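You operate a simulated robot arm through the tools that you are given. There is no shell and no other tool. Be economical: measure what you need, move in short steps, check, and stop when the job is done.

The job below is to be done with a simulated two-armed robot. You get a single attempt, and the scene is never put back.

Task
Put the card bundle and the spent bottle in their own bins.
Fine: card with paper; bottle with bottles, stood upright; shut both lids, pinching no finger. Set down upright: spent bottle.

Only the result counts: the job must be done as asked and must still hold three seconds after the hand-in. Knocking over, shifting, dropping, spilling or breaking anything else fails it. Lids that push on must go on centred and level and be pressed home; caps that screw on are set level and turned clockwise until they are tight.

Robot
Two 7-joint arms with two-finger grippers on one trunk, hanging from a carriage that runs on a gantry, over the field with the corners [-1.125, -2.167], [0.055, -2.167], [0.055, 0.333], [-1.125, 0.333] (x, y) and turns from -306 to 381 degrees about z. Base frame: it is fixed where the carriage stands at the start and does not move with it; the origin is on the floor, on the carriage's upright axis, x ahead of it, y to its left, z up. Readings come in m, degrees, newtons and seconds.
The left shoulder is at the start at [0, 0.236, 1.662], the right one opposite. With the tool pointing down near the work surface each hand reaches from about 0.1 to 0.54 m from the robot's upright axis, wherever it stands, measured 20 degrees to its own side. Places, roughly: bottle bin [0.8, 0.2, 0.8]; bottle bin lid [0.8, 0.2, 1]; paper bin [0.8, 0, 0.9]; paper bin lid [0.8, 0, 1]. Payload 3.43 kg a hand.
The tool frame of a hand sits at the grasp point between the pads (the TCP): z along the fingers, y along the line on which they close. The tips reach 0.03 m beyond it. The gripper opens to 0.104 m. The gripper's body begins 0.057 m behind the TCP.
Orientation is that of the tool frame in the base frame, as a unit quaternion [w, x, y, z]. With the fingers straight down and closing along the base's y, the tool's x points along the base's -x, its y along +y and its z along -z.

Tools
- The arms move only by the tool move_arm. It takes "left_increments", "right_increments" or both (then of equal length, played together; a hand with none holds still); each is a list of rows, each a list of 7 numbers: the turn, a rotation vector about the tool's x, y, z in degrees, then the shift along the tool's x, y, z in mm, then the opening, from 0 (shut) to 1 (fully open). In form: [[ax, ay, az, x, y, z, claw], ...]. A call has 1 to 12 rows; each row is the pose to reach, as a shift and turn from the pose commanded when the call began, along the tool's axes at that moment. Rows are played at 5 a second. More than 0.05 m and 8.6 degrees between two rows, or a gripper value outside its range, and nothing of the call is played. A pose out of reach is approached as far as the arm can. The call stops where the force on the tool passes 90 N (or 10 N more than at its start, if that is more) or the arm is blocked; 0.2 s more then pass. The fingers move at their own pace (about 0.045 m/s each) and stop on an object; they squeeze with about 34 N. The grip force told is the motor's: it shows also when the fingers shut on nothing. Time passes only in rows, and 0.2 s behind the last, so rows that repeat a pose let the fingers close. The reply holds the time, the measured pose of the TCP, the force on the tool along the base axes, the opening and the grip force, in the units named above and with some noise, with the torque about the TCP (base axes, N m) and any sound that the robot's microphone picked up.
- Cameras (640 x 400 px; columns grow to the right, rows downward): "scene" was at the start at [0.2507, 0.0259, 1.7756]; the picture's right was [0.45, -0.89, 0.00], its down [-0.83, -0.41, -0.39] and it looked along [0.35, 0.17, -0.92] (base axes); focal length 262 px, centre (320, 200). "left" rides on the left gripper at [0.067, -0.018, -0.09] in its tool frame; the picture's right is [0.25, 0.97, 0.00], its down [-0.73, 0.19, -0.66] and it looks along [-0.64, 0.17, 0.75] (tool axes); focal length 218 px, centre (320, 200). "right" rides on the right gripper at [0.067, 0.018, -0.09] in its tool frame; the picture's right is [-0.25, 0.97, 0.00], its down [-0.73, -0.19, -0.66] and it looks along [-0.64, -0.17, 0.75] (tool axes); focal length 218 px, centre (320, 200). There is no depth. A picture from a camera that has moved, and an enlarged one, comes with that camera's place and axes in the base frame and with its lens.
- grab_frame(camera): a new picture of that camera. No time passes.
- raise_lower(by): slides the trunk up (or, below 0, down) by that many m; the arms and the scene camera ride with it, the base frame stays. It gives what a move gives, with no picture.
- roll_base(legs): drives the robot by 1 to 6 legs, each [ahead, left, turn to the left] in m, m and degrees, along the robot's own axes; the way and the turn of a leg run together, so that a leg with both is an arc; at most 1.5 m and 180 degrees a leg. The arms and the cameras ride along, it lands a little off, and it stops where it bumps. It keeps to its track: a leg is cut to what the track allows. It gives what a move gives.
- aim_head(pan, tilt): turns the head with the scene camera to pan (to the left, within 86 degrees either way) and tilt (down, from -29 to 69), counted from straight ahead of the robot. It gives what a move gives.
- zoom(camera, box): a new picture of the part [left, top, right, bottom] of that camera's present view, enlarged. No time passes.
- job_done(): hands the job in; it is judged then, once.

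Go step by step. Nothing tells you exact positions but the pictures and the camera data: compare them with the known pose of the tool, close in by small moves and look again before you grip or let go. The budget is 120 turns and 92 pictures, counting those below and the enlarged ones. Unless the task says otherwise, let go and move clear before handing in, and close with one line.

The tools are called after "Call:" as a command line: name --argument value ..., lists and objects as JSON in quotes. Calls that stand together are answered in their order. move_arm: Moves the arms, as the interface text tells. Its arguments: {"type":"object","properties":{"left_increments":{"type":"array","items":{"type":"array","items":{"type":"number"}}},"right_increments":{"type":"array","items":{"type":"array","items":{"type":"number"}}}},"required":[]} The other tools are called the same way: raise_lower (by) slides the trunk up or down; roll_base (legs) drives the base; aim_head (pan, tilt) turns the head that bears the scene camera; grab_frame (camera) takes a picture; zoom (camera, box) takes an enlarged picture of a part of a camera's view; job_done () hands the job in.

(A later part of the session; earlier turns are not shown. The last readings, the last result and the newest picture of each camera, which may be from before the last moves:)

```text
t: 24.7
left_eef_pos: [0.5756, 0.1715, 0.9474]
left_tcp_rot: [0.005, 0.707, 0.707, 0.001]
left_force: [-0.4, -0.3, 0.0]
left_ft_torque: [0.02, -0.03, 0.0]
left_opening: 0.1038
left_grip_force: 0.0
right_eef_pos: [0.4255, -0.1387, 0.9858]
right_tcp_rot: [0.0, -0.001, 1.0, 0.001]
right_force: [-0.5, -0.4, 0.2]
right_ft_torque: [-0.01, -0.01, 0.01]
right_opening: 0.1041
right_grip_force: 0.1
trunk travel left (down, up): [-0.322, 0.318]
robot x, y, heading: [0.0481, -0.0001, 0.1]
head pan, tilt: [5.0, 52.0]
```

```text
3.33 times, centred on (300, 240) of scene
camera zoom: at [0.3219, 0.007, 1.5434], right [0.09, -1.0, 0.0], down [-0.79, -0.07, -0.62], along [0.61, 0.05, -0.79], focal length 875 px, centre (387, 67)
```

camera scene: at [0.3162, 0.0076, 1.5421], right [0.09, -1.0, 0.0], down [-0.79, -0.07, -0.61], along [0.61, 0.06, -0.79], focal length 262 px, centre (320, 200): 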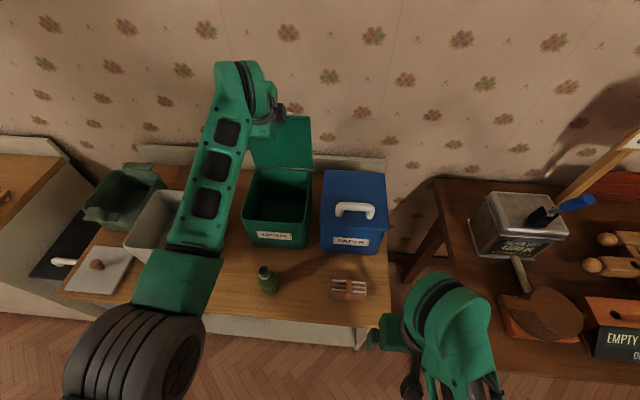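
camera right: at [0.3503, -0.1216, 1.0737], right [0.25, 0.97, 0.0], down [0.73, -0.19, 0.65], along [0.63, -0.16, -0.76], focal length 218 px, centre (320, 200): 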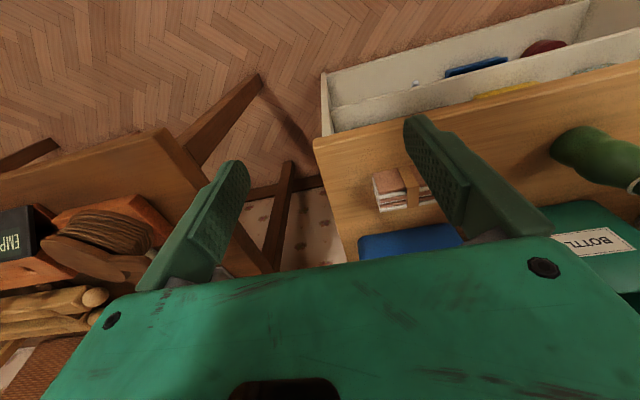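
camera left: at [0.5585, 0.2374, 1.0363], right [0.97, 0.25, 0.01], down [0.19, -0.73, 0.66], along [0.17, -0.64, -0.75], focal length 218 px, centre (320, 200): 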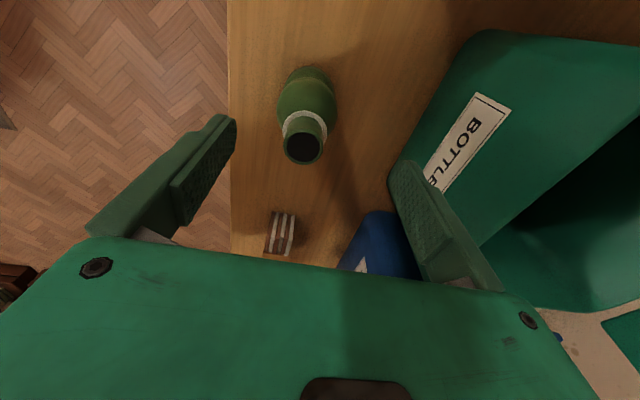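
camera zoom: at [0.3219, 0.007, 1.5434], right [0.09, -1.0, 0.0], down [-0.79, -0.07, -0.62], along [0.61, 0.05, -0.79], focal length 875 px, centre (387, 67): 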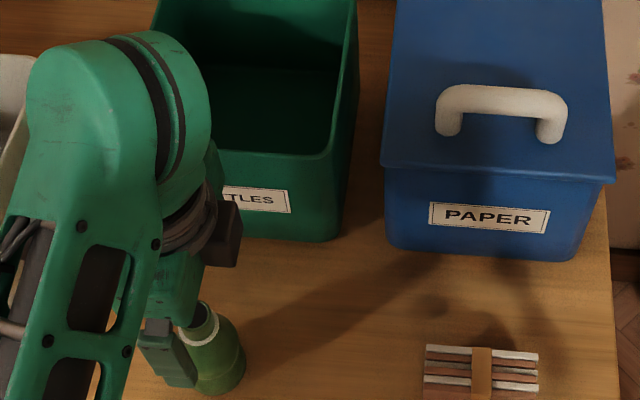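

The bottle top works out to about (0.566, 0.170, 0.91). I'll check the bottle's profile before choosing the grip height.

Call:
zoom --camera "left" --box '[220, 40, 400, 180]'

Call:
zoom --camera "right" --box '[360, 60, 640, 240]'

```text
2.86 times, centred on (310, 110) of left
camera zoom: at [0.5585, 0.2374, 1.0363], right [0.97, 0.25, 0.01], down [0.19, -0.73, 0.66], along [0.17, -0.64, -0.75], focal length 624 px, centre (349, 457)
```

zoom: 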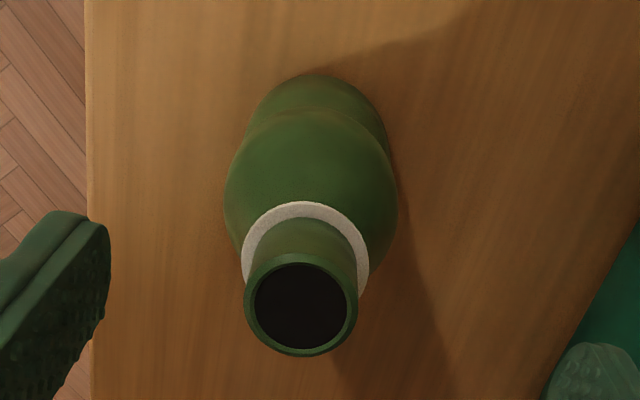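

```text
2.22 times, centred on (500, 150) of right
camera zoom: at [0.3584, -0.1233, 1.0758], right [0.25, 0.97, 0.0], down [0.73, -0.19, 0.66], along [0.64, -0.16, -0.75], focal length 485 px, centre (-80, 311)
```

zoom: 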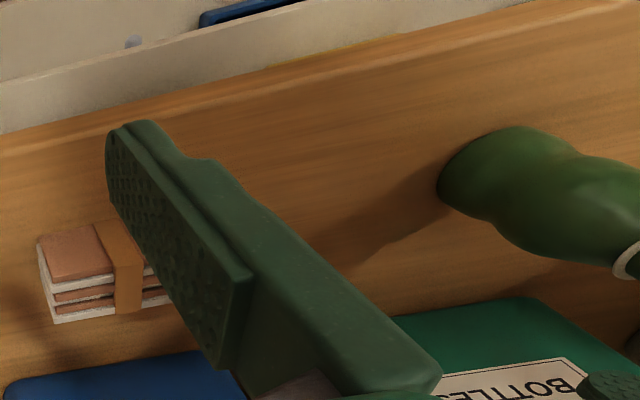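

The straight neck spans roughly z 0.88–0.91, about 26 mm wide. I'll grip that, which also keeps the hand above the bin rim later.

Call:
move_arm --left_increments '[[0, 0, 0, -1.5, -9.6, 0, 1], [0, 0, 0, -1.5, -9.6, 20, 1], [0, 0, 0, -1.5, -9.6, 33, 1], [0, 0, 0, -1.5, -9.6, 33, 0.45], [0, 0, 0, -1.5, -9.6, 33, 0.45], [0, 0, 0, -1.5, -9.6, 33, 0.45]]'

Call:
zoom --camera "left" --box '[220, 60, 420, 260]'

Call:
zoom --camera "scene" --box '[220, 230, 320, 300]'

```text
t: 26.1
left_eef_pos: [0.5657, 0.1709, 0.9152]
left_tcp_rot: [0.004, 0.707, 0.707, 0.0]
left_force: [0.3, -1.1, -0.4]
left_ft_torque: [-0.03, -0.01, 0.03]
left_opening: 0.0468
left_grip_force: 0.1
right_eef_pos: [0.4275, -0.1401, 0.987]
right_tcp_rot: [0.001, -0.001, 1.0, 0.001]
right_force: [0.0, -0.3, 0.1]
right_ft_torque: [-0.01, -0.01, 0.02]
right_opening: 0.104
right_grip_force: 0.0
trunk travel left (down, up): [-0.322, 0.318]
robot x, y, heading: [0.0473, -0.0001, 0.2]
head pan, tilt: [5.0, 52.0]
```

```text
2.00 times, centred on (320, 160) of left
camera zoom: at [0.5488, 0.2365, 1.0042], right [0.97, 0.25, 0.01], down [0.19, -0.73, 0.66], along [0.17, -0.64, -0.75], focal length 436 px, centre (320, 280)
```

zoom: 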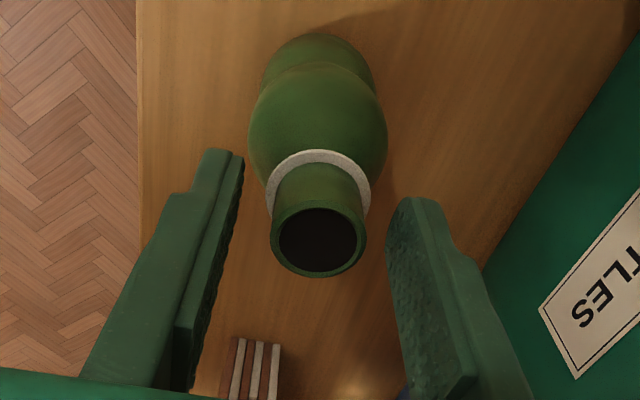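

```text
5.71 times, centred on (270, 265) of scene
camera zoom: at [0.3221, 0.0071, 1.5434], right [0.09, -1.0, 0.0], down [-0.78, -0.07, -0.62], along [0.61, 0.05, -0.79], focal length 1500 px, centre (606, -171)
```

zoom: 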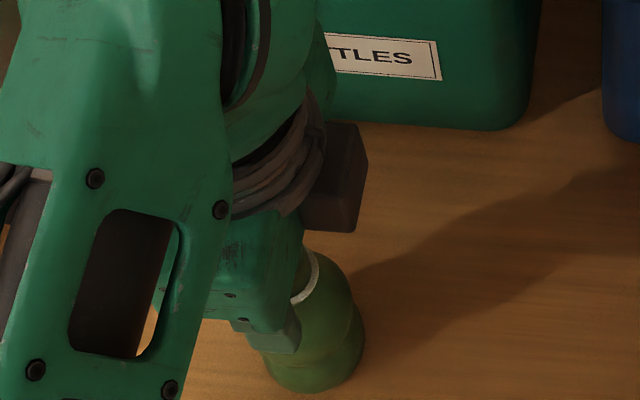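

The neck is centred between the pads. Closing, then a small test lift.

Call:
move_arm --left_increments '[[0, 0, 0, 0, 0, 0, 0], [0, 0, 0, 0, 0, 0, 0], [0, 0, 0, 0, 0, 0, 0], [0, 0, 0, 0, 0, -10, 0], [0, 0, 0, 0, 0, -30, 0]]'

Call:
grab_frame --camera "left"

```text
t: 27.3
left_eef_pos: [0.567, 0.1713, 0.946]
left_tcp_rot: [0.003, 0.707, 0.707, 0.001]
left_force: [0.0, 0.2, -1.7]
left_ft_torque: [0.02, -0.01, 0.02]
left_opening: 0.0228
left_grip_force: 34.4
right_eef_pos: [0.4275, -0.1389, 0.9868]
right_tcp_rot: [0.001, -0.001, 1.0, 0.001]
right_force: [-0.5, -0.1, 0.3]
right_ft_torque: [0.01, -0.01, -0.01]
right_opening: 0.104
right_grip_force: 0.0
trunk travel left (down, up): [-0.322, 0.318]
robot x, y, heading: [0.0474, -0.0003, 0.2]
head pan, tilt: [5.0, 52.0]
```

```text
50 pictures are left
camera left: at [0.5488, 0.237, 1.0346], right [0.97, 0.25, 0.0], down [0.19, -0.73, 0.66], along [0.17, -0.64, -0.75], focal length 218 px, centre (320, 200)
```

left: 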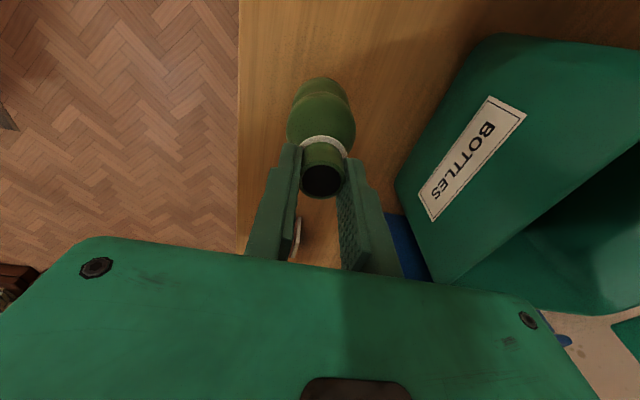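

Bottle is held (≈1.7 N). I'll lift it well clear, raise the right hand a bit too, then turn the carriage 12° right so the left shoulder reaches farther over the bin.

Call:
move_arm --left_increments '[[0, 0, 0, 0, 0, -45, 0], [0, 0, 0, 0, 0, -90, 0], [0, 0, 0, 0, 0, -135, 0], [0, 0, 0, 0, 0, -180, 0], [0, 0, 0, 0, 0, -225, 0], [0, 0, 0, 0, 0, -260, 0]]' --right_increments '[[0, 0, 0, 0, 0, -30, 1], [0, 0, 0, 0, 0, -60, 1], [0, 0, 0, 0, 0, -90, 1], [0, 0, 0, 0, 0, -120, 1], [0, 0, 0, 0, 0, -140, 1], [0, 0, 0, 0, 0, -140, 1]]'

Call:
roll_base --legs '[[0, 0, -12]]'

Call:
raise_lower --by -0.07

Call:
grab_frame --camera "scene"

```text
t: 28.7
left_eef_pos: [0.5808, 0.1692, 1.1932]
left_tcp_rot: [0.004, 0.707, 0.707, 0.0]
left_force: [-0.5, -0.3, -1.6]
left_ft_torque: [0.0, 0.02, 0.04]
left_opening: 0.0229
left_grip_force: 34.3
left hand out of reach, approached as far as the arm can: row 5, 6
right_eef_pos: [0.4349, -0.1381, 1.0547]
right_tcp_rot: [0.001, -0.001, 1.0, 0.001]
right_force: [1.0, -0.3, -0.7]
right_ft_torque: [-0.01, -0.01, -0.01]
right_opening: 0.1038
right_grip_force: 0.0
right hand out of reach, approached as far as the arm can: row 3, 4, 5, 6
trunk travel left (down, up): [-0.322, 0.318]
robot x, y, heading: [0.052, -0.0011, -0.1]
head pan, tilt: [5.0, 52.0]
```

```text
t: 29.9
left_eef_pos: [0.6046, 0.0554, 1.1936]
left_tcp_rot: [0.005, 0.777, 0.63, 0.0]
left_force: [0.1, -0.7, -0.8]
left_ft_torque: [-0.03, 0.02, 0.03]
left_opening: 0.0232
left_grip_force: 34.2
right_eef_pos: [0.3984, -0.215, 1.0536]
right_tcp_rot: [0.002, 0.104, 0.995, 0.0]
right_force: [-0.9, -0.2, 0.1]
right_ft_torque: [0.01, -0.01, 0.0]
right_opening: 0.1043
right_grip_force: 0.2
trunk travel left (down, up): [-0.322, 0.318]
robot x, y, heading: [0.0491, -0.002, -11.7]
head pan, tilt: [5.0, 52.0]
```

```text
t: 31.0
left_eef_pos: [0.6039, 0.0554, 1.1232]
left_tcp_rot: [0.005, 0.776, 0.63, 0.0]
left_force: [-0.6, 0.7, -1.8]
left_ft_torque: [0.01, 0.0, 0.02]
left_opening: 0.0229
left_grip_force: 34.3
right_eef_pos: [0.3982, -0.2143, 0.984]
right_tcp_rot: [0.002, 0.104, 0.995, 0.001]
right_force: [0.4, 0.6, 0.0]
right_ft_torque: [-0.03, -0.01, -0.02]
right_opening: 0.1038
right_grip_force: 0.1
trunk travel left (down, up): [-0.252, 0.388]
robot x, y, heading: [0.0468, -0.0032, -11.6]
head pan, tilt: [5.0, 52.0]
```

```text
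49 pictures are left
camera scene: at [0.3177, -0.05, 1.4735], right [-0.12, -0.99, 0.0], down [-0.78, 0.09, -0.62], along [0.61, -0.07, -0.79], focal length 262 px, centre (320, 200)
```

scene: 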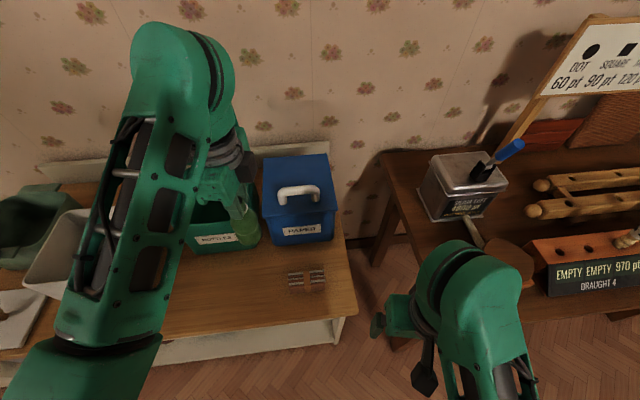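

The bottle base is at about 0.963, so I need a bit more height before going over the rim. I'll raise to 1.15, realign yaw, and move over the bottle bin at (0.77, 0.17).

Call:
move_arm --left_increments '[[0, 0, -4, 30, -7, -12, 0], [0, 0, -8, 70, -17, -27, 0], [0, 0, -11.5, 111.8, -27.6, -27, 0], [0, 0, -11.5, 120, 10, -27, 0], [0, 0, -11.5, 129, 55, -27, 0], [0, 0, -11.5, 138, 97, -27, 0], [0, 0, -11.5, 146.8, 138.8, -27, 0]]'

Call:
grab_frame --camera "scene"

Call:
grab_frame --camera "left"

```text
t: 32.6
left_eef_pos: [0.771, 0.1722, 1.1439]
left_tcp_rot: [0.0, 0.71, 0.704, -0.004]
left_force: [1.3, -0.3, -7.5]
left_ft_torque: [-0.05, 0.08, 0.01]
left_opening: 0.0229
left_grip_force: 34.0
left hand out of reach, approached as far as the arm can: row 1, 2, 3, 4
right_eef_pos: [0.4013, -0.2156, 0.9844]
right_tcp_rot: [0.003, 0.103, 0.995, 0.001]
right_force: [1.0, -0.8, -0.6]
right_ft_torque: [0.0, 0.02, 0.01]
right_opening: 0.1039
right_grip_force: 0.0
trunk travel left (down, up): [-0.252, 0.388]
robot x, y, heading: [0.0504, 0.0018, -11.8]
head pan, tilt: [5.0, 52.0]
```

```text
48 pictures are left
camera scene: at [0.319, -0.0496, 1.4733], right [-0.12, -0.99, 0.0], down [-0.78, 0.09, -0.62], along [0.61, -0.07, -0.79], focal length 262 px, centre (320, 200)
```

scene: 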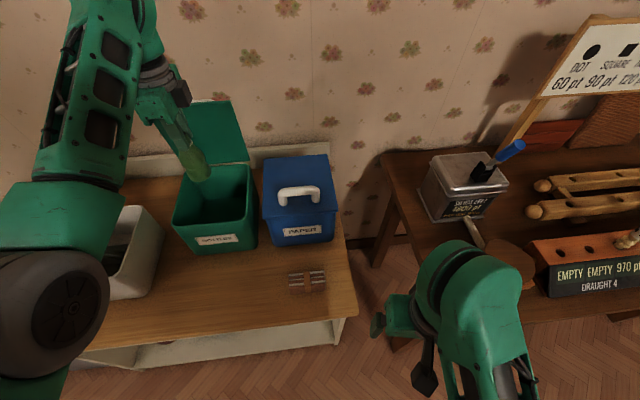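

```text
47 pictures are left
camera left: at [0.7552, 0.2384, 1.2342], right [0.97, 0.25, -0.01], down [0.19, -0.73, 0.66], along [0.16, -0.64, -0.75], focal length 218 px, centre (320, 200)
```

left: 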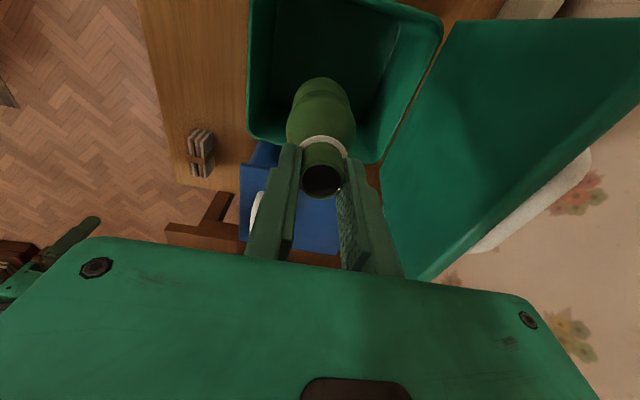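

The bottle hangs centred over the open bin. Lowering to a little above the floor.

Call:
move_arm --left_increments '[[0, 0, 0, 0, 0, 40, 0], [0, 0, 0, 0, 0, 80, 0], [0, 0, 0, 0, 0, 120, 0], [0, 0, 0, 0, 0, 160, 0], [0, 0, 0, 0, 0, 195, 0], [0, 0, 0, 0, 0, 210, 0]]'

Call:
grab_frame --camera "left"

Call:
zoom --camera "scene" --box '[130, 80, 290, 260]'

```text
t: 34.0
left_eef_pos: [0.7703, 0.17, 0.9401]
left_tcp_rot: [0.004, 0.71, 0.705, 0.0]
left_force: [-0.4, -0.5, -0.6]
left_ft_torque: [0.0, -0.01, 0.01]
left_opening: 0.0232
left_grip_force: 34.1
right_eef_pos: [0.3993, -0.2153, 0.9846]
right_tcp_rot: [0.002, 0.103, 0.995, 0.001]
right_force: [0.4, -0.2, -0.4]
right_ft_torque: [0.01, 0.02, -0.01]
right_opening: 0.1043
right_grip_force: 0.0
trunk travel left (down, up): [-0.252, 0.388]
robot x, y, heading: [0.0495, -0.0007, -11.9]
head pan, tilt: [5.0, 52.0]
```

```text
46 pictures are left
camera left: at [0.7538, 0.2366, 1.0302], right [0.97, 0.25, 0.0], down [0.18, -0.73, 0.66], along [0.17, -0.64, -0.75], focal length 218 px, centre (320, 200)
```

left: 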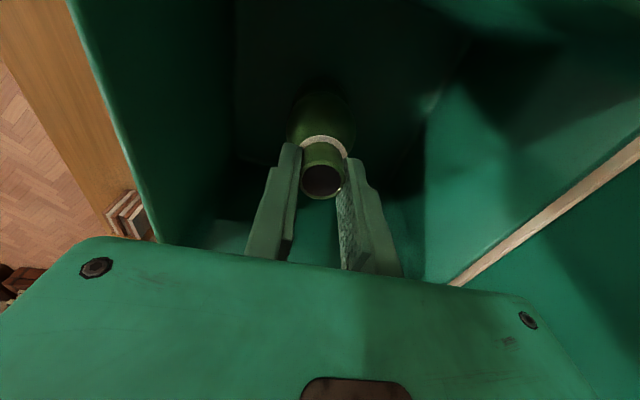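

```text
2.22 times, centred on (210, 170) of scene
camera zoom: at [0.3175, -0.05, 1.4734], right [-0.12, -0.99, 0.0], down [-0.78, 0.09, -0.62], along [0.61, -0.07, -0.79], focal length 583 px, centre (564, 267)
```

zoom: 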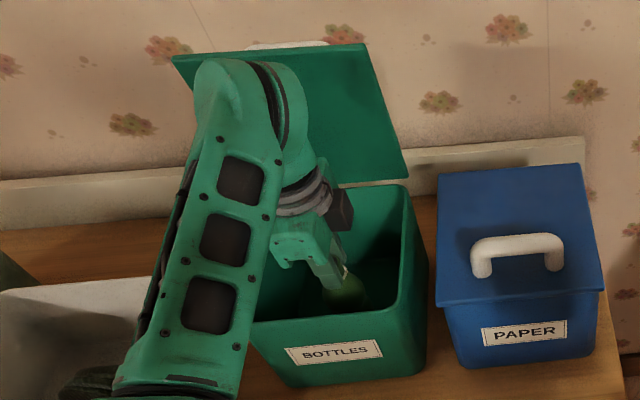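

Good. I'll creep down and watch for contact.

Call:
move_arm --left_increments '[[0, 0, 0, 0, 0, 5, 0], [0, 0, 0, 0, 0, 10, 0], [0, 0, 0, 0, 0, 14, 0], [0, 0, 0, 0, 0, 18, 0], [0, 0, 0, 0, 0, 18, 0]]'

```text
t: 35.2
left_eef_pos: [0.7708, 0.1696, 0.9241]
left_tcp_rot: [0.004, 0.71, 0.705, 0.0]
left_force: [-0.6, 0.1, 0.6]
left_ft_torque: [-0.07, 0.07, 0.02]
left_opening: 0.023
left_grip_force: 34.2
right_eef_pos: [0.3991, -0.2157, 0.9833]
right_tcp_rot: [0.003, 0.104, 0.995, 0.001]
right_force: [-0.6, 0.7, 0.4]
right_ft_torque: [-0.01, 0.02, -0.04]
right_opening: 0.1041
right_grip_force: 0.1
trunk travel left (down, up): [-0.252, 0.388]
robot x, y, heading: [0.0486, 0.0025, -11.9]
head pan, tilt: [5.0, 52.0]
```

Call:
move_arm --left_increments '[[0, 0, 0, 0, 0, 1, 0], [0, 0, 0, 0, 0, 2, 0], [0, 0, 0, 0, 0, 3, 0], [0, 0, 0, 0, 0, 3, 0]]'

```text
t: 36.2
left_eef_pos: [0.7725, 0.1697, 0.9228]
left_tcp_rot: [0.007, 0.71, 0.704, 0.001]
left_force: [-7.3, -0.3, 21.3]
left_ft_torque: [0.12, 0.74, 0.07]
left_opening: 0.023
left_grip_force: 34.3
right_eef_pos: [0.3983, -0.214, 0.9855]
right_tcp_rot: [0.002, 0.104, 0.995, 0.0]
right_force: [0.9, 0.4, 0.8]
right_ft_torque: [-0.03, 0.0, -0.01]
right_opening: 0.1042
right_grip_force: 0.1
trunk travel left (down, up): [-0.252, 0.388]
robot x, y, heading: [0.0504, -0.0013, -11.7]
head pan, tilt: [5.0, 52.0]
```

The bottle is firmly on the floor. I'll ease off 2.5 mm, open partly and lift away slowly.

Call:
move_arm --left_increments '[[0, 0, 0, 0, 0, -2.5, 0], [0, 0, 0, 0, 0, -2.5, 0], [0, 0, 0, 0, 0, -2.5, 0.15], [0, 0, 0, 0, 0, -2.5, 0.3], [0, 0, 0, 0, 0, -2.5, 0.55], [0, 0, 0, 0, 0, -2.5, 0.6]]'

Call:
grab_frame --camera "left"

```text
t: 37.6
left_eef_pos: [0.7706, 0.1697, 0.9213]
left_tcp_rot: [0.003, 0.71, 0.704, -0.001]
left_force: [-0.3, 0.7, -0.3]
left_ft_torque: [-0.01, 0.05, -0.02]
left_opening: 0.0623
left_grip_force: 0.0
right_eef_pos: [0.3986, -0.2141, 0.9844]
right_tcp_rot: [0.003, 0.104, 0.995, 0.0]
right_force: [-0.3, -1.3, 0.1]
right_ft_torque: [0.01, -0.01, -0.03]
right_opening: 0.104
right_grip_force: 0.1
trunk travel left (down, up): [-0.252, 0.388]
robot x, y, heading: [0.0501, -0.0007, -12.0]
head pan, tilt: [5.0, 52.0]
```

```text
44 pictures are left
camera left: at [0.7541, 0.2358, 1.0108], right [0.97, 0.25, 0.0], down [0.18, -0.73, 0.66], along [0.16, -0.64, -0.75], focal length 218 px, centre (320, 200)
```

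left: 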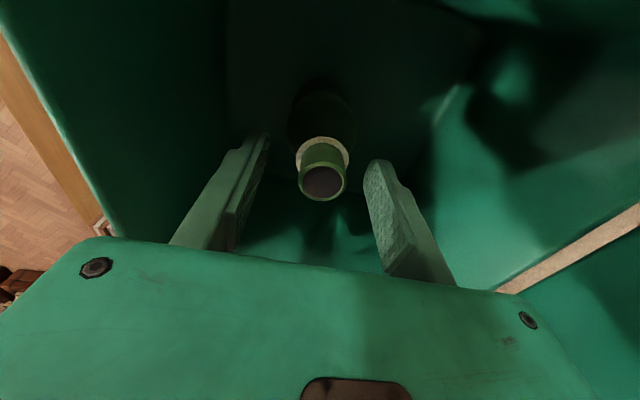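

The bottle stands upright and free. I'll raise the hand out of the bin and look.

Call:
move_arm --left_increments '[[0, 0, 0, 0, 0, -30, 0.6], [0, 0, 0, 0, 0, -75, 0.6], [0, 0, 0, 0, 0, -120, 0.6], [0, 0, 0, 0, 0, -165, 0.3], [0, 0, 0, 0, -20, -210, 0], [0, 0, 0, 0, -40, -230, 0]]'

Call:
grab_frame --camera "left"

Call:
grab_frame --camera "scene"

```text
t: 39.0
left_eef_pos: [0.7314, 0.1695, 1.1496]
left_tcp_rot: [0.002, 0.71, 0.705, -0.001]
left_force: [-0.8, 0.2, -0.6]
left_ft_torque: [-0.01, -0.01, 0.03]
left_opening: 0.0
left_grip_force: 7.1
right_eef_pos: [0.398, -0.2141, 0.984]
right_tcp_rot: [0.001, 0.104, 0.995, 0.001]
right_force: [0.3, -0.1, 0.2]
right_ft_torque: [0.02, 0.02, -0.02]
right_opening: 0.104
right_grip_force: 0.0
trunk travel left (down, up): [-0.252, 0.388]
robot x, y, heading: [0.0486, 0.0005, -11.9]
head pan, tilt: [5.0, 52.0]
```

```text
43 pictures are left
camera left: at [0.7135, 0.2373, 1.2391], right [0.97, 0.25, 0.0], down [0.18, -0.73, 0.66], along [0.16, -0.64, -0.75], focal length 218 px, centre (320, 200)
```

left: 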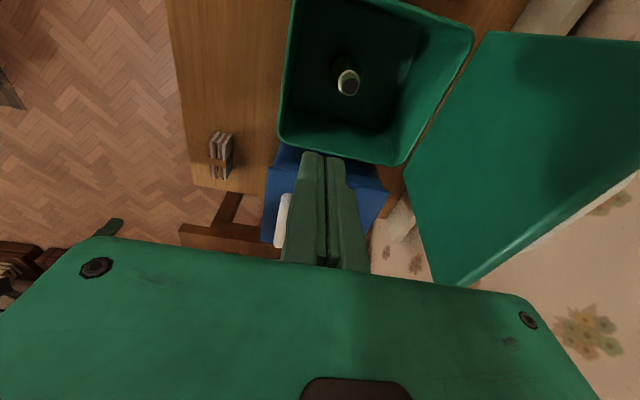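

```text
42 pictures are left
camera scene: at [0.3175, -0.0499, 1.4733], right [-0.12, -0.99, 0.0], down [-0.78, 0.09, -0.62], along [0.61, -0.07, -0.79], focal length 262 px, centre (320, 200)
```

scene: 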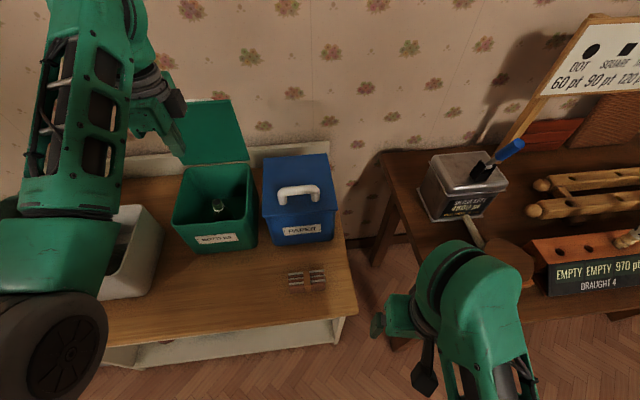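

The bottle stands well inside; the lid is about vertical. To close it I'll bring the closed fingers over its top edge at y≈0.245, beside the handle, pitched 30° forward, then pull it down.

Call:
move_arm --left_increments '[[-7.5, 0, 0, 19, 10, -20, 0], [-15, 0, 0, 38, 25, -45, 0], [-22.5, 0, 0, 57, 45, -70, 0], [-30, 0, 0, 75, 70, -85, 0], [-30, 0, 0, 75, 110, -85, 0], [-30, 0, 0, 75, 150, -82, 0], [-30, 0, 0, 75, 179, -77, 0]]'

Call:
grab_frame --camera "left"

Call:
zoom --camera "scene" --box '[130, 50, 290, 190]'

```text
t: 40.6
left_eef_pos: [0.8894, 0.2434, 1.2232]
left_tcp_rot: [0.187, 0.684, 0.681, 0.182]
left_force: [-0.1, 0.4, 0.3]
left_ft_torque: [0.01, 0.04, 0.02]
left_opening: 0.0001
left_grip_force: 33.0
left hand out of reach, approached as far as the arm can: row 7
right_eef_pos: [0.3977, -0.2149, 0.9836]
right_tcp_rot: [0.002, 0.103, 0.995, 0.001]
right_force: [-0.9, 0.1, 0.7]
right_ft_torque: [0.02, -0.02, 0.0]
right_opening: 0.1038
right_grip_force: 0.1
trunk travel left (down, up): [-0.252, 0.388]
robot x, y, heading: [0.0483, -0.0032, -11.7]
head pan, tilt: [5.0, 52.0]
```

```text
41 pictures are left
camera left: at [0.829, 0.3101, 1.2916], right [0.84, 0.25, 0.48], down [-0.17, -0.72, 0.67], along [0.52, -0.64, -0.56], focal length 218 px, centre (320, 200)
```

left: 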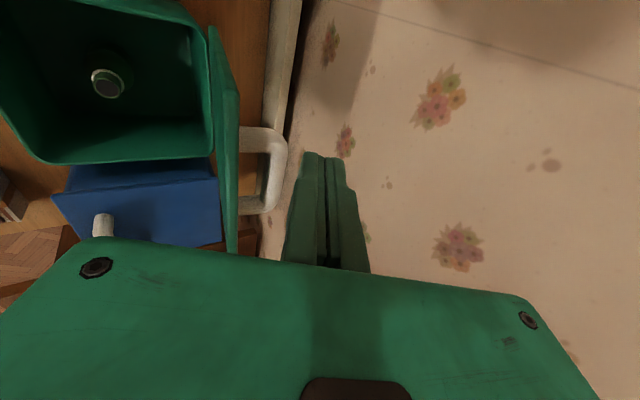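

```text
2.86 times, centred on (210, 120) of scene
camera zoom: at [0.3173, -0.0501, 1.4732], right [-0.12, -0.99, 0.0], down [-0.78, 0.09, -0.62], along [0.61, -0.07, -0.79], focal length 750 px, centre (634, 429)
```

zoom: 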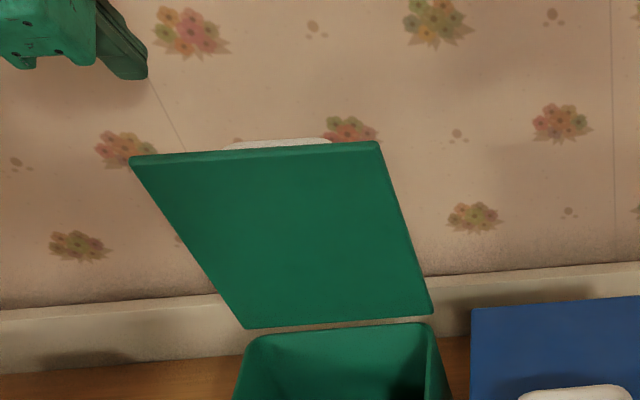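

The lid leans at about 82°, and my tips are above and behind its top edge. I'll dip behind the edge and pull it along its arc down to about 25°.

Call:
move_arm --left_increments '[[0, 0, 0, 0, -10.9, 34.3, 0], [0, 0, 0, 0, -29.7, 66.2, 0], [0, 0, 0, 0, -50.8, 52.6, 0], [0, 0, 0, 0, -71.7, 37.9, 0], [0, 0, 0, 0, -99.3, 28.6, 0], [0, 0, 0, 0, -128.2, 24.3, 0], [0, 0, 0, 0, -157, 25.9, 0], [0, 0, 0, 0, -185.8, 31.4, 0], [0, 0, 0, 0, -212, 42.3, 0]]'

Call:
grab_frame --camera "scene"

Call:
grab_frame --camera "left"

```text
t: 42.6
left_eef_pos: [0.7241, 0.2445, 1.0809]
left_tcp_rot: [0.188, 0.684, 0.681, 0.182]
left_force: [0.1, -0.4, -0.4]
left_ft_torque: [0.03, -0.02, -0.01]
left_opening: 0.0
left_grip_force: 34.0
right_eef_pos: [0.3984, -0.2141, 0.9847]
right_tcp_rot: [0.001, 0.103, 0.995, 0.0]
right_force: [0.1, -0.8, 0.2]
right_ft_torque: [0.0, -0.03, -0.01]
right_opening: 0.104
right_grip_force: 0.0
trunk travel left (down, up): [-0.252, 0.388]
robot x, y, heading: [0.0478, 0.0021, -11.9]
head pan, tilt: [5.0, 52.0]
```

```text
39 pictures are left
camera scene: at [0.317, -0.0501, 1.4733], right [-0.12, -0.99, 0.0], down [-0.78, 0.09, -0.62], along [0.61, -0.07, -0.79], focal length 262 px, centre (320, 200)
```

scene: 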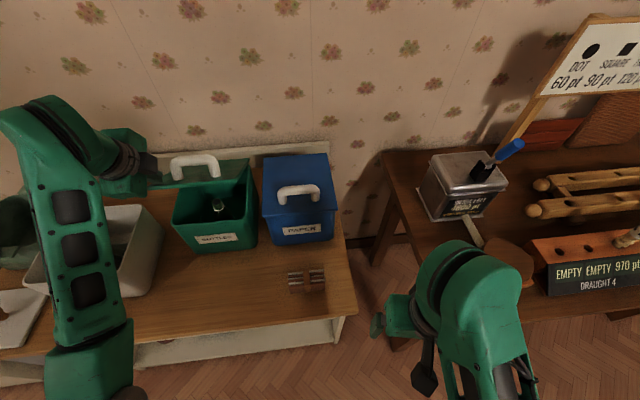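

```text
38 pictures are left
camera left: at [0.665, 0.3102, 1.1487], right [0.84, 0.25, 0.49], down [-0.17, -0.72, 0.67], along [0.52, -0.64, -0.56], focal length 218 px, centre (320, 200)
```

left: 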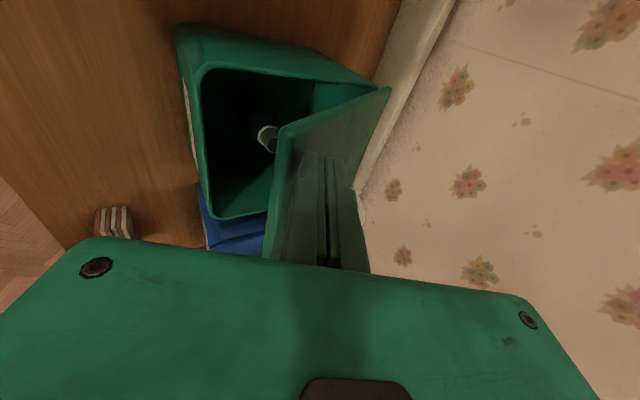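

The lid is following, at about 35°. I'll push it the rest of the way down.

Call:
move_arm --left_increments '[[0, 0, 0, 0, -22, 19.5, 0], [0, 0, 0, 0, -43.5, 39.4, 0], [0, 0, 0, 0, -52.8, 50.1, 0], [0, 0, 0, 0, -59.4, 61.3, 0]]'

Call:
zoom --camera "scene" --box '[140, 120, 360, 260]'

```text
t: 43.6
left_eef_pos: [0.7051, 0.2433, 0.9981]
left_tcp_rot: [0.187, 0.685, 0.68, 0.183]
left_force: [-0.1, 0.1, -0.6]
left_ft_torque: [0.0, -0.02, -0.01]
left_opening: 0.0
left_grip_force: 33.8
right_eef_pos: [0.3986, -0.2156, 0.9834]
right_tcp_rot: [0.002, 0.103, 0.995, 0.0]
right_force: [1.0, -0.2, 0.5]
right_ft_torque: [-0.03, 0.01, -0.01]
right_opening: 0.1041
right_grip_force: 0.1
trunk travel left (down, up): [-0.252, 0.388]
robot x, y, heading: [0.0515, -0.0034, -11.7]
head pan, tilt: [5.0, 52.0]
```

```text
2.86 times, centred on (250, 190) of scene
camera zoom: at [0.3175, -0.05, 1.4734], right [-0.12, -0.99, 0.0], down [-0.78, 0.09, -0.62], along [0.61, -0.07, -0.79], focal length 750 px, centre (520, 229)
```

zoom: 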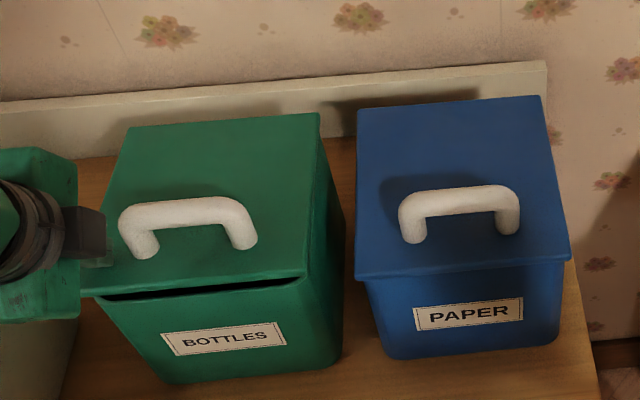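

Nearly closed; a small gap remains at the front. I'll press a bit further.

Call:
move_arm --left_increments '[[0, 0, 0, 0, -3, 5, 0], [0, 0, 0, 0, -6.1, 10.3, 0], [0, 0, 0, 0, -9, 15.5, 0], [0, 0, 0, 0, -9, 15.5, 0]]'

Call:
zoom --camera "scene" --box '[140, 120, 360, 260]'

```text
t: 44.6
left_eef_pos: [0.7064, 0.2435, 0.9822]
left_tcp_rot: [0.19, 0.684, 0.68, 0.185]
left_force: [-11.4, -2.4, 21.4]
left_ft_torque: [0.0, 0.22, -0.03]
left_opening: 0.0
left_grip_force: 34.1
right_eef_pos: [0.398, -0.2144, 0.9847]
right_tcp_rot: [0.003, 0.104, 0.995, 0.001]
right_force: [-0.6, 0.2, 0.0]
right_ft_torque: [0.0, -0.01, -0.03]
right_opening: 0.104
right_grip_force: 0.1
trunk travel left (down, up): [-0.252, 0.388]
robot x, y, heading: [0.0487, 0.002, -11.8]
head pan, tilt: [5.0, 52.0]
```

```text
2.86 times, centred on (250, 190) of scene
camera zoom: at [0.3175, -0.0497, 1.4738], right [-0.12, -0.99, 0.0], down [-0.78, 0.09, -0.62], along [0.61, -0.07, -0.79], focal length 750 px, centre (520, 229)
```

zoom: 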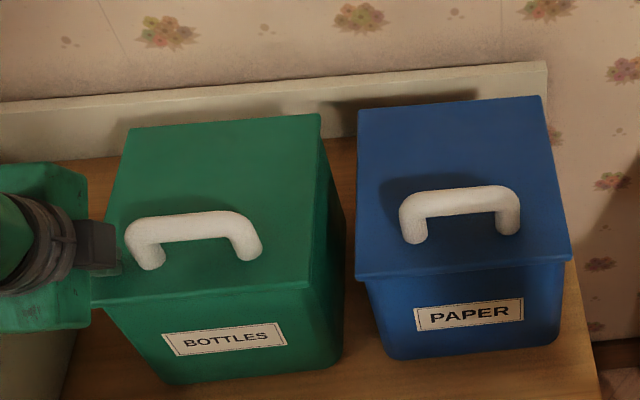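

The bottle lid is closed flush (21 N press). I'll withdraw the left hand, then turn the robot 24° left and shift 0.12 m left, so the right arm can work on the paper bin.

Call:
move_arm --left_increments '[[0, 0, 0, 0, 15, -26, 0], [0, 0, 0, 0, 33, -56, 0], [0, 0, 0, 0, 11, -98, 0], [8, 0, 0, 0, -10.5, -140, 0], [16, 0, 0, 0, -32, -182, 0], [24, 0, 0, 0, -62, -210, 0], [30.5, 0, 0, 0, -96, -231, 0]]'

Call:
roll_base --legs '[[0, 0, 24], [0, 0.12, 0]]'

Call:
grab_frame --camera "scene"

Call:
grab_frame --camera "right"

```text
t: 46.2
left_eef_pos: [0.5651, 0.2469, 1.0191]
left_tcp_rot: [0.003, 0.709, 0.705, -0.001]
left_force: [-0.1, 0.2, 0.2]
left_ft_torque: [-0.01, -0.06, 0.03]
left_opening: 0.0
left_grip_force: 34.8
left hand out of reach, approached as far as the arm can: row 6, 7
right_eef_pos: [0.3941, -0.2149, 0.983]
right_tcp_rot: [0.001, 0.103, 0.995, 0.0]
right_force: [-0.7, 0.2, 0.1]
right_ft_torque: [0.01, -0.06, -0.02]
right_opening: 0.1042
right_grip_force: 0.1
trunk travel left (down, up): [-0.252, 0.388]
robot x, y, heading: [0.0525, 0.0003, -12.0]
head pan, tilt: [5.0, 52.0]
```

```text
t: 48.6
left_eef_pos: [0.3963, 0.5548, 1.0217]
left_tcp_rot: [0.003, 0.546, 0.838, 0.0]
left_force: [0.6, 0.0, 0.1]
left_ft_torque: [-0.03, -0.05, -0.02]
left_opening: 0.0
left_grip_force: 33.8
right_eef_pos: [0.4311, 0.064, 0.9832]
right_tcp_rot: [0.003, -0.108, 0.994, 0.002]
right_force: [-0.2, 0.1, 0.1]
right_ft_torque: [-0.04, -0.01, 0.0]
right_opening: 0.1041
right_grip_force: 0.1
trunk travel left (down, up): [-0.252, 0.388]
robot x, y, heading: [0.0253, 0.1177, 12.4]
head pan, tilt: [5.0, 52.0]
```

```text
35 pictures are left
camera scene: at [0.2889, 0.1817, 1.4734], right [0.3, -0.95, 0.0], down [-0.75, -0.23, -0.62], along [0.59, 0.18, -0.79], focal length 262 px, centre (320, 200)
```

scene: 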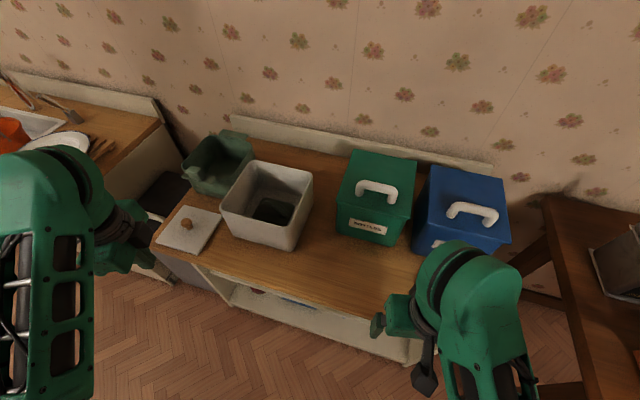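

```text
34 pictures are left
camera right: at [0.36, 0.0662, 1.0728], right [0.04, 1.0, 0.0], down [0.75, -0.03, 0.66], along [0.66, -0.02, -0.75], focal length 218 px, centre (320, 200)
```

right: 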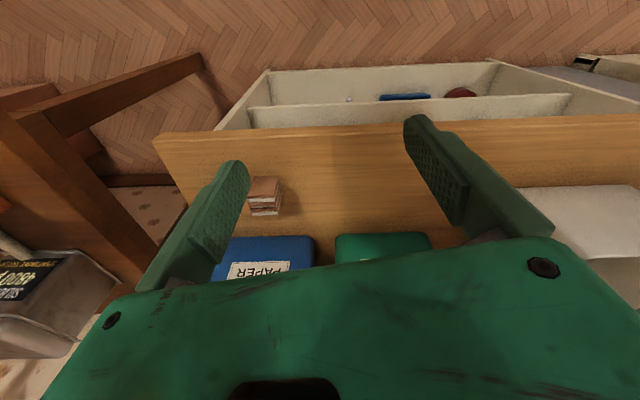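

Clear view and geometry as planned. I'll drive ahead 3 cm, then bring the right hand toward the paper handle while turning it to close along x.

Call:
roll_base --legs '[[0.03, 0, 0]]'

Call:
move_arm --right_increments '[[0, 0, -7.8, -16, -15.8, -7.7, 1], [0, 0, -15.6, -32, -31.6, -15.4, 1], [0, 0, -23.4, -48, -47.4, -23, 1], [0, 0, -31.2, -64, -63.2, -31, 1], [0, 0, -39, -80, -79, -38, 1], [0, 0, -46.8, -96, -94.8, -46, 1], [0, 0, -54.6, -112, -110.6, -54, 1], [0, 0, -62.4, -128, -126.4, -62, 1], [0, 0, -70.2, -144, -142.2, -69, 1], [0, 0, -77.6, -159.6, -158, -77, 1]]'

Call:
grab_frame --camera "right"

```text
t: 49.5
left_eef_pos: [0.4264, 0.5614, 1.0225]
left_tcp_rot: [0.004, 0.547, 0.837, 0.001]
left_force: [0.6, 0.4, 0.6]
left_ft_torque: [0.02, 0.06, -0.04]
left_opening: 0.0
left_grip_force: 34.1
right_eef_pos: [0.4612, 0.0701, 0.9853]
right_tcp_rot: [0.003, -0.108, 0.994, 0.001]
right_force: [-0.4, -0.9, 0.3]
right_ft_torque: [0.01, 0.05, 0.01]
right_opening: 0.1041
right_grip_force: 0.1
trunk travel left (down, up): [-0.252, 0.388]
robot x, y, heading: [0.0538, 0.1238, 12.2]
head pan, tilt: [5.0, 52.0]
```

```text
t: 51.7
left_eef_pos: [0.4262, 0.5607, 1.0207]
left_tcp_rot: [0.004, 0.547, 0.837, 0.0]
left_force: [-0.4, 0.7, -0.9]
left_ft_torque: [0.03, 0.02, -0.01]
left_opening: 0.0
left_grip_force: 34.0
right_eef_pos: [0.65, -0.051, 1.0625]
right_tcp_rot: [-0.003, 0.707, -0.707, 0.002]
right_force: [-0.3, -0.4, 0.2]
right_ft_torque: [0.01, 0.01, -0.03]
right_opening: 0.1041
right_grip_force: 0.2
right hand out of reach, approached as far as the arm can: row 2, 3, 4
trunk travel left (down, up): [-0.252, 0.388]
robot x, y, heading: [0.0527, 0.1209, 12.2]
head pan, tilt: [5.0, 52.0]
```

```text
33 pictures are left
camera right: at [0.6319, -0.1192, 1.1513], right [-0.97, 0.25, 0.0], down [0.19, 0.73, 0.66], along [0.17, 0.64, -0.75], focal length 218 px, centre (320, 200)
```

right: 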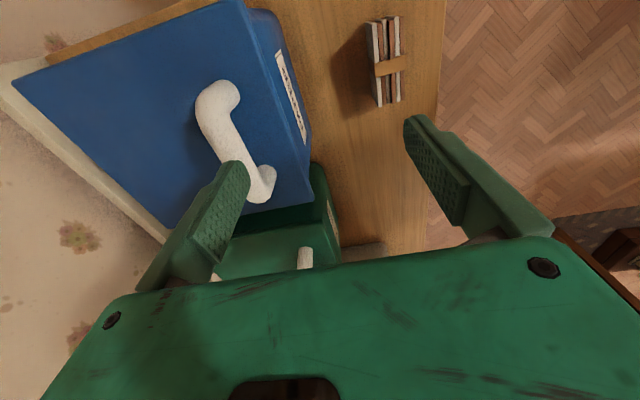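

The paper handle's bar is at about (0.720, -0.052). I'll straddle it with the right hand and half-close, then check.

Call:
move_arm --right_increments '[[0, 0, 0, 0, -36, 0, 1], [0, 0, 0, 0, -71, 0, 1], [0, 0, 0, 0, -71, 30, 1], [0, 0, 0, 0, -71, 60, 1], [0, 0, 0, 0, -71, 60, 0.45], [0, 0, 0, 0, -71, 60, 0.45], [0, 0, 0, 0, -71, 60, 0.45]]'

Call:
grab_frame --camera "right"

```text
t: 53.3
left_eef_pos: [0.427, 0.5605, 1.0209]
left_tcp_rot: [0.003, 0.547, 0.837, 0.001]
left_force: [0.1, 0.2, -0.5]
left_ft_torque: [0.0, 0.04, -0.01]
left_opening: 0.0
left_grip_force: 34.9
right_eef_pos: [0.7203, -0.0511, 1.0014]
right_tcp_rot: [0.002, -0.707, 0.708, -0.001]
right_force: [0.6, 1.2, -0.7]
right_ft_torque: [-0.02, -0.01, 0.02]
right_opening: 0.0468
right_grip_force: 0.0
trunk travel left (down, up): [-0.252, 0.388]
robot x, y, heading: [0.0535, 0.1229, 12.7]
head pan, tilt: [5.0, 52.0]
```

```text
32 pictures are left
camera right: at [0.7022, -0.1187, 1.0903], right [-0.97, 0.25, 0.0], down [0.19, 0.73, 0.66], along [0.17, 0.64, -0.75], focal length 218 px, centre (320, 200)
```

right: 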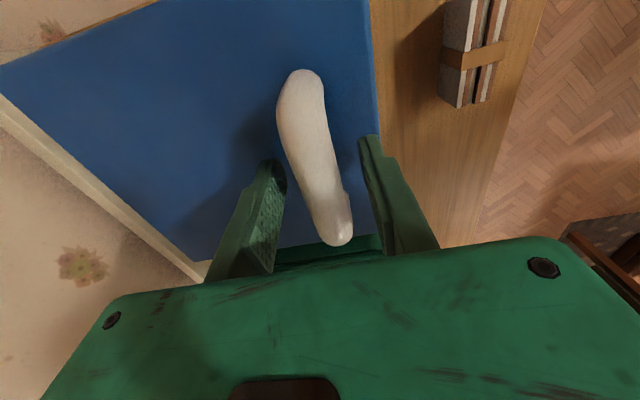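

Well straddled. Grip and swing the lid up to about 42°, keeping the tool vertical.

Call:
move_arm --right_increments '[[0, 0, 0, 0, 0, 0, 0], [0, 0, 0, 0, 0, 0, 0], [0, 0, 0, 0, 0, 0, 0], [0, 0, 0, 0, -5, -17, 0], [0, 0, 0, 0, -12, -33, 0], [0, 0, 0, 0, -20, -48.5, 0], [0, 0, 0, 0, -30, -63, 0], [0, 0, 0, 0, -42, -76, 0], [0, 0, 0, 0, -54.5, -88, 0], [0, 0, 0, 0, -68.5, -99, 0]]'

Call:
grab_frame --camera "scene"

```text
t: 55.5
left_eef_pos: [0.4255, 0.5603, 1.0214]
left_tcp_rot: [0.003, 0.546, 0.838, 0.001]
left_force: [-0.6, 0.3, 0.7]
left_ft_torque: [0.0, -0.02, -0.01]
left_opening: 0.0001
left_grip_force: 33.7
right_eef_pos: [0.7872, -0.0497, 1.1028]
right_tcp_rot: [0.003, -0.707, 0.707, -0.002]
right_force: [-2.8, 1.4, 3.8]
right_ft_torque: [0.34, 0.04, -0.03]
right_opening: 0.0214
right_grip_force: 45.0
trunk travel left (down, up): [-0.252, 0.388]
robot x, y, heading: [0.0524, 0.1199, 12.6]
head pan, tilt: [5.0, 52.0]
```

```text
31 pictures are left
camera scene: at [0.3179, 0.1875, 1.4735], right [0.3, -0.95, 0.0], down [-0.75, -0.23, -0.62], along [0.59, 0.18, -0.79], focal length 262 px, centre (320, 200)
```

scene: 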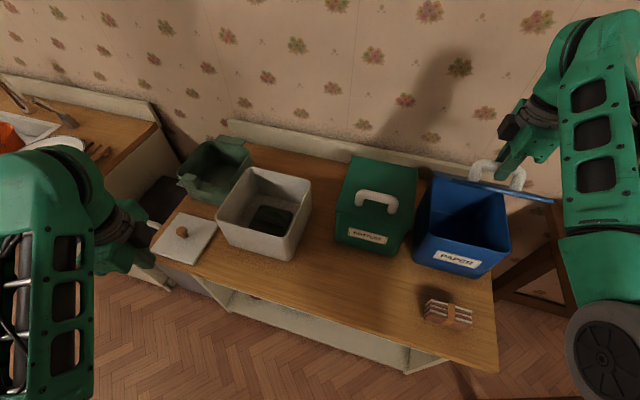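

Lid up with low force. I'll release the bar, go up and back, and pitch the closed fingers 40° forward for the push.

Call:
move_arm --right_increments '[[0, 0, 0, 0, 0, 0, 0.5], [0, 0, 0, 0, 0, 0, 0.6], [0, 0, 0, 0, 0, -30, 0.6], [0, 0, 0, 0, 0, -58, 0.6], [8, 0, 0, 0, 40, -58, 0.3], [16, 0, 0, 0, 80, -50, 0], [24, 0, 0, 0, 115, -40, 0], [32, 0, 0, 0, 125, -30, 0], [40, 0, 0, 0, 127, -22, 0], [40, 0, 0, 0, 127, -22, 0]]'

Call:
grab_frame --camera "right"

Call:
zoom --camera "scene" --box '[320, 60, 620, 340]'

```text
t: 57.7
left_eef_pos: [0.4268, 0.56, 1.0204]
left_tcp_rot: [0.002, 0.547, 0.837, 0.0]
left_force: [-0.2, -0.6, -0.1]
left_ft_torque: [-0.01, 0.03, 0.03]
left_opening: 0.0001
left_grip_force: 33.8
right_eef_pos: [0.6628, -0.0507, 1.1234]
right_tcp_rot: [0.244, -0.663, 0.665, -0.242]
right_force: [0.4, 0.5, 0.4]
right_ft_torque: [0.02, 0.0, 0.01]
right_opening: 0.0
right_grip_force: 34.1
trunk travel left (down, up): [-0.252, 0.388]
robot x, y, heading: [0.0521, 0.1231, 12.5]
head pan, tilt: [5.0, 52.0]
```

```text
30 pictures are left
camera right: at [0.5894, -0.1183, 1.1797], right [-0.74, 0.26, -0.63], down [-0.28, 0.73, 0.63], along [0.62, 0.64, -0.47], focal length 218 px, centre (320, 200)
```

right: 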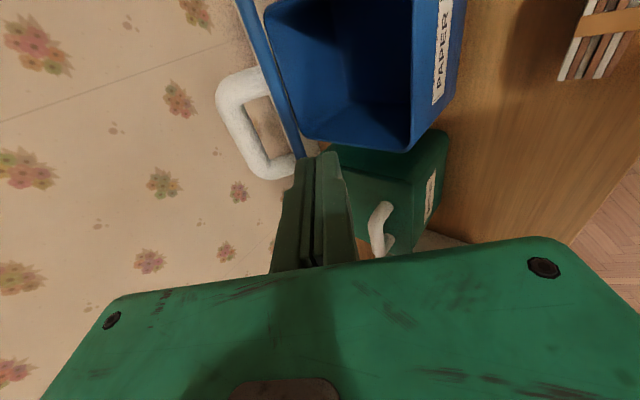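

```text
1.43 times, centred on (470, 200) of scene
camera zoom: at [0.3184, 0.1873, 1.4736], right [0.3, -0.95, 0.0], down [-0.75, -0.23, -0.62], along [0.59, 0.18, -0.79], focal length 375 px, centre (106, 200)
```

zoom: 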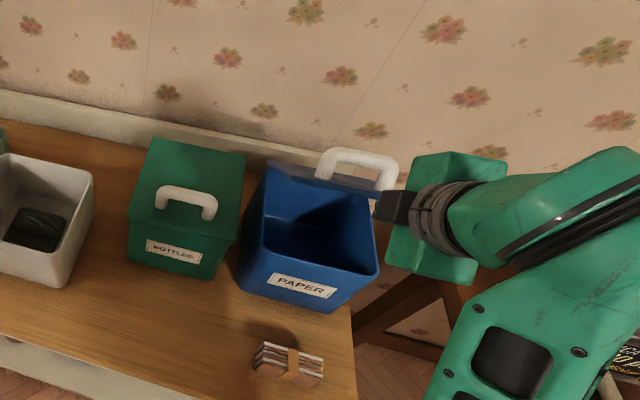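

Same situation as with the other lid; I'll push it open along the same path.

Call:
move_arm --right_increments '[[0, 0, 0, 0, 18.1, 27.9, 0], [0, 0, 0, 0, 40.3, 58.9, 0], [0, 0, 0, 0, 14.4, 71.5, 0], [0, 0, 0, 0, -11.5, 82.8, 0], [0, 0, 0, 0, -50, 60.2, 0], [0, 0, 0, 0, -80.6, 61.1, 0], [0, 0, 0, 0, -110.8, 65.6, 0], [0, 0, 0, 0, -139.5, 76.6, 0], [0, 0, 0, 0, -156.7, 87.1, 0]]'

Call:
grab_frame --camera "right"

```text
t: 59.7
left_eef_pos: [0.4245, 0.561, 1.0195]
left_tcp_rot: [0.003, 0.547, 0.837, 0.001]
left_force: [0.2, 0.4, -0.5]
left_ft_torque: [0.0, 0.01, -0.04]
left_opening: 0.0
left_grip_force: 34.2
right_eef_pos: [0.835, -0.0516, 1.1574]
right_tcp_rot: [0.244, -0.663, 0.665, -0.242]
right_force: [-6.2, 1.0, 3.0]
right_ft_torque: [0.01, -0.03, -0.02]
right_opening: 0.0
right_grip_force: 33.7
trunk travel left (down, up): [-0.252, 0.388]
robot x, y, heading: [0.0521, 0.1259, 12.2]
head pan, tilt: [5.0, 52.0]
```

```text
28 pictures are left
camera right: at [0.7639, -0.1197, 1.2133], right [-0.74, 0.26, -0.62], down [-0.28, 0.73, 0.63], along [0.62, 0.64, -0.47], focal length 218 px, centre (320, 200)
```

right: 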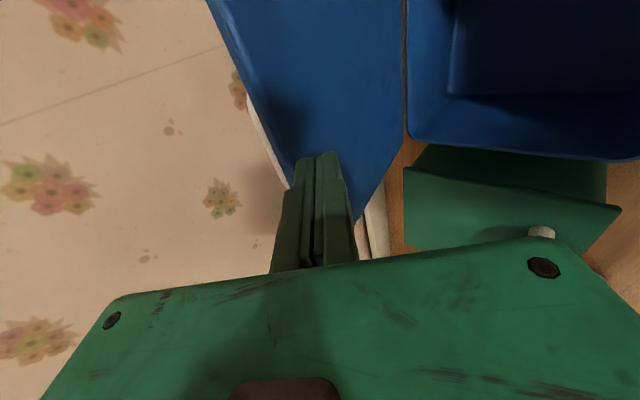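

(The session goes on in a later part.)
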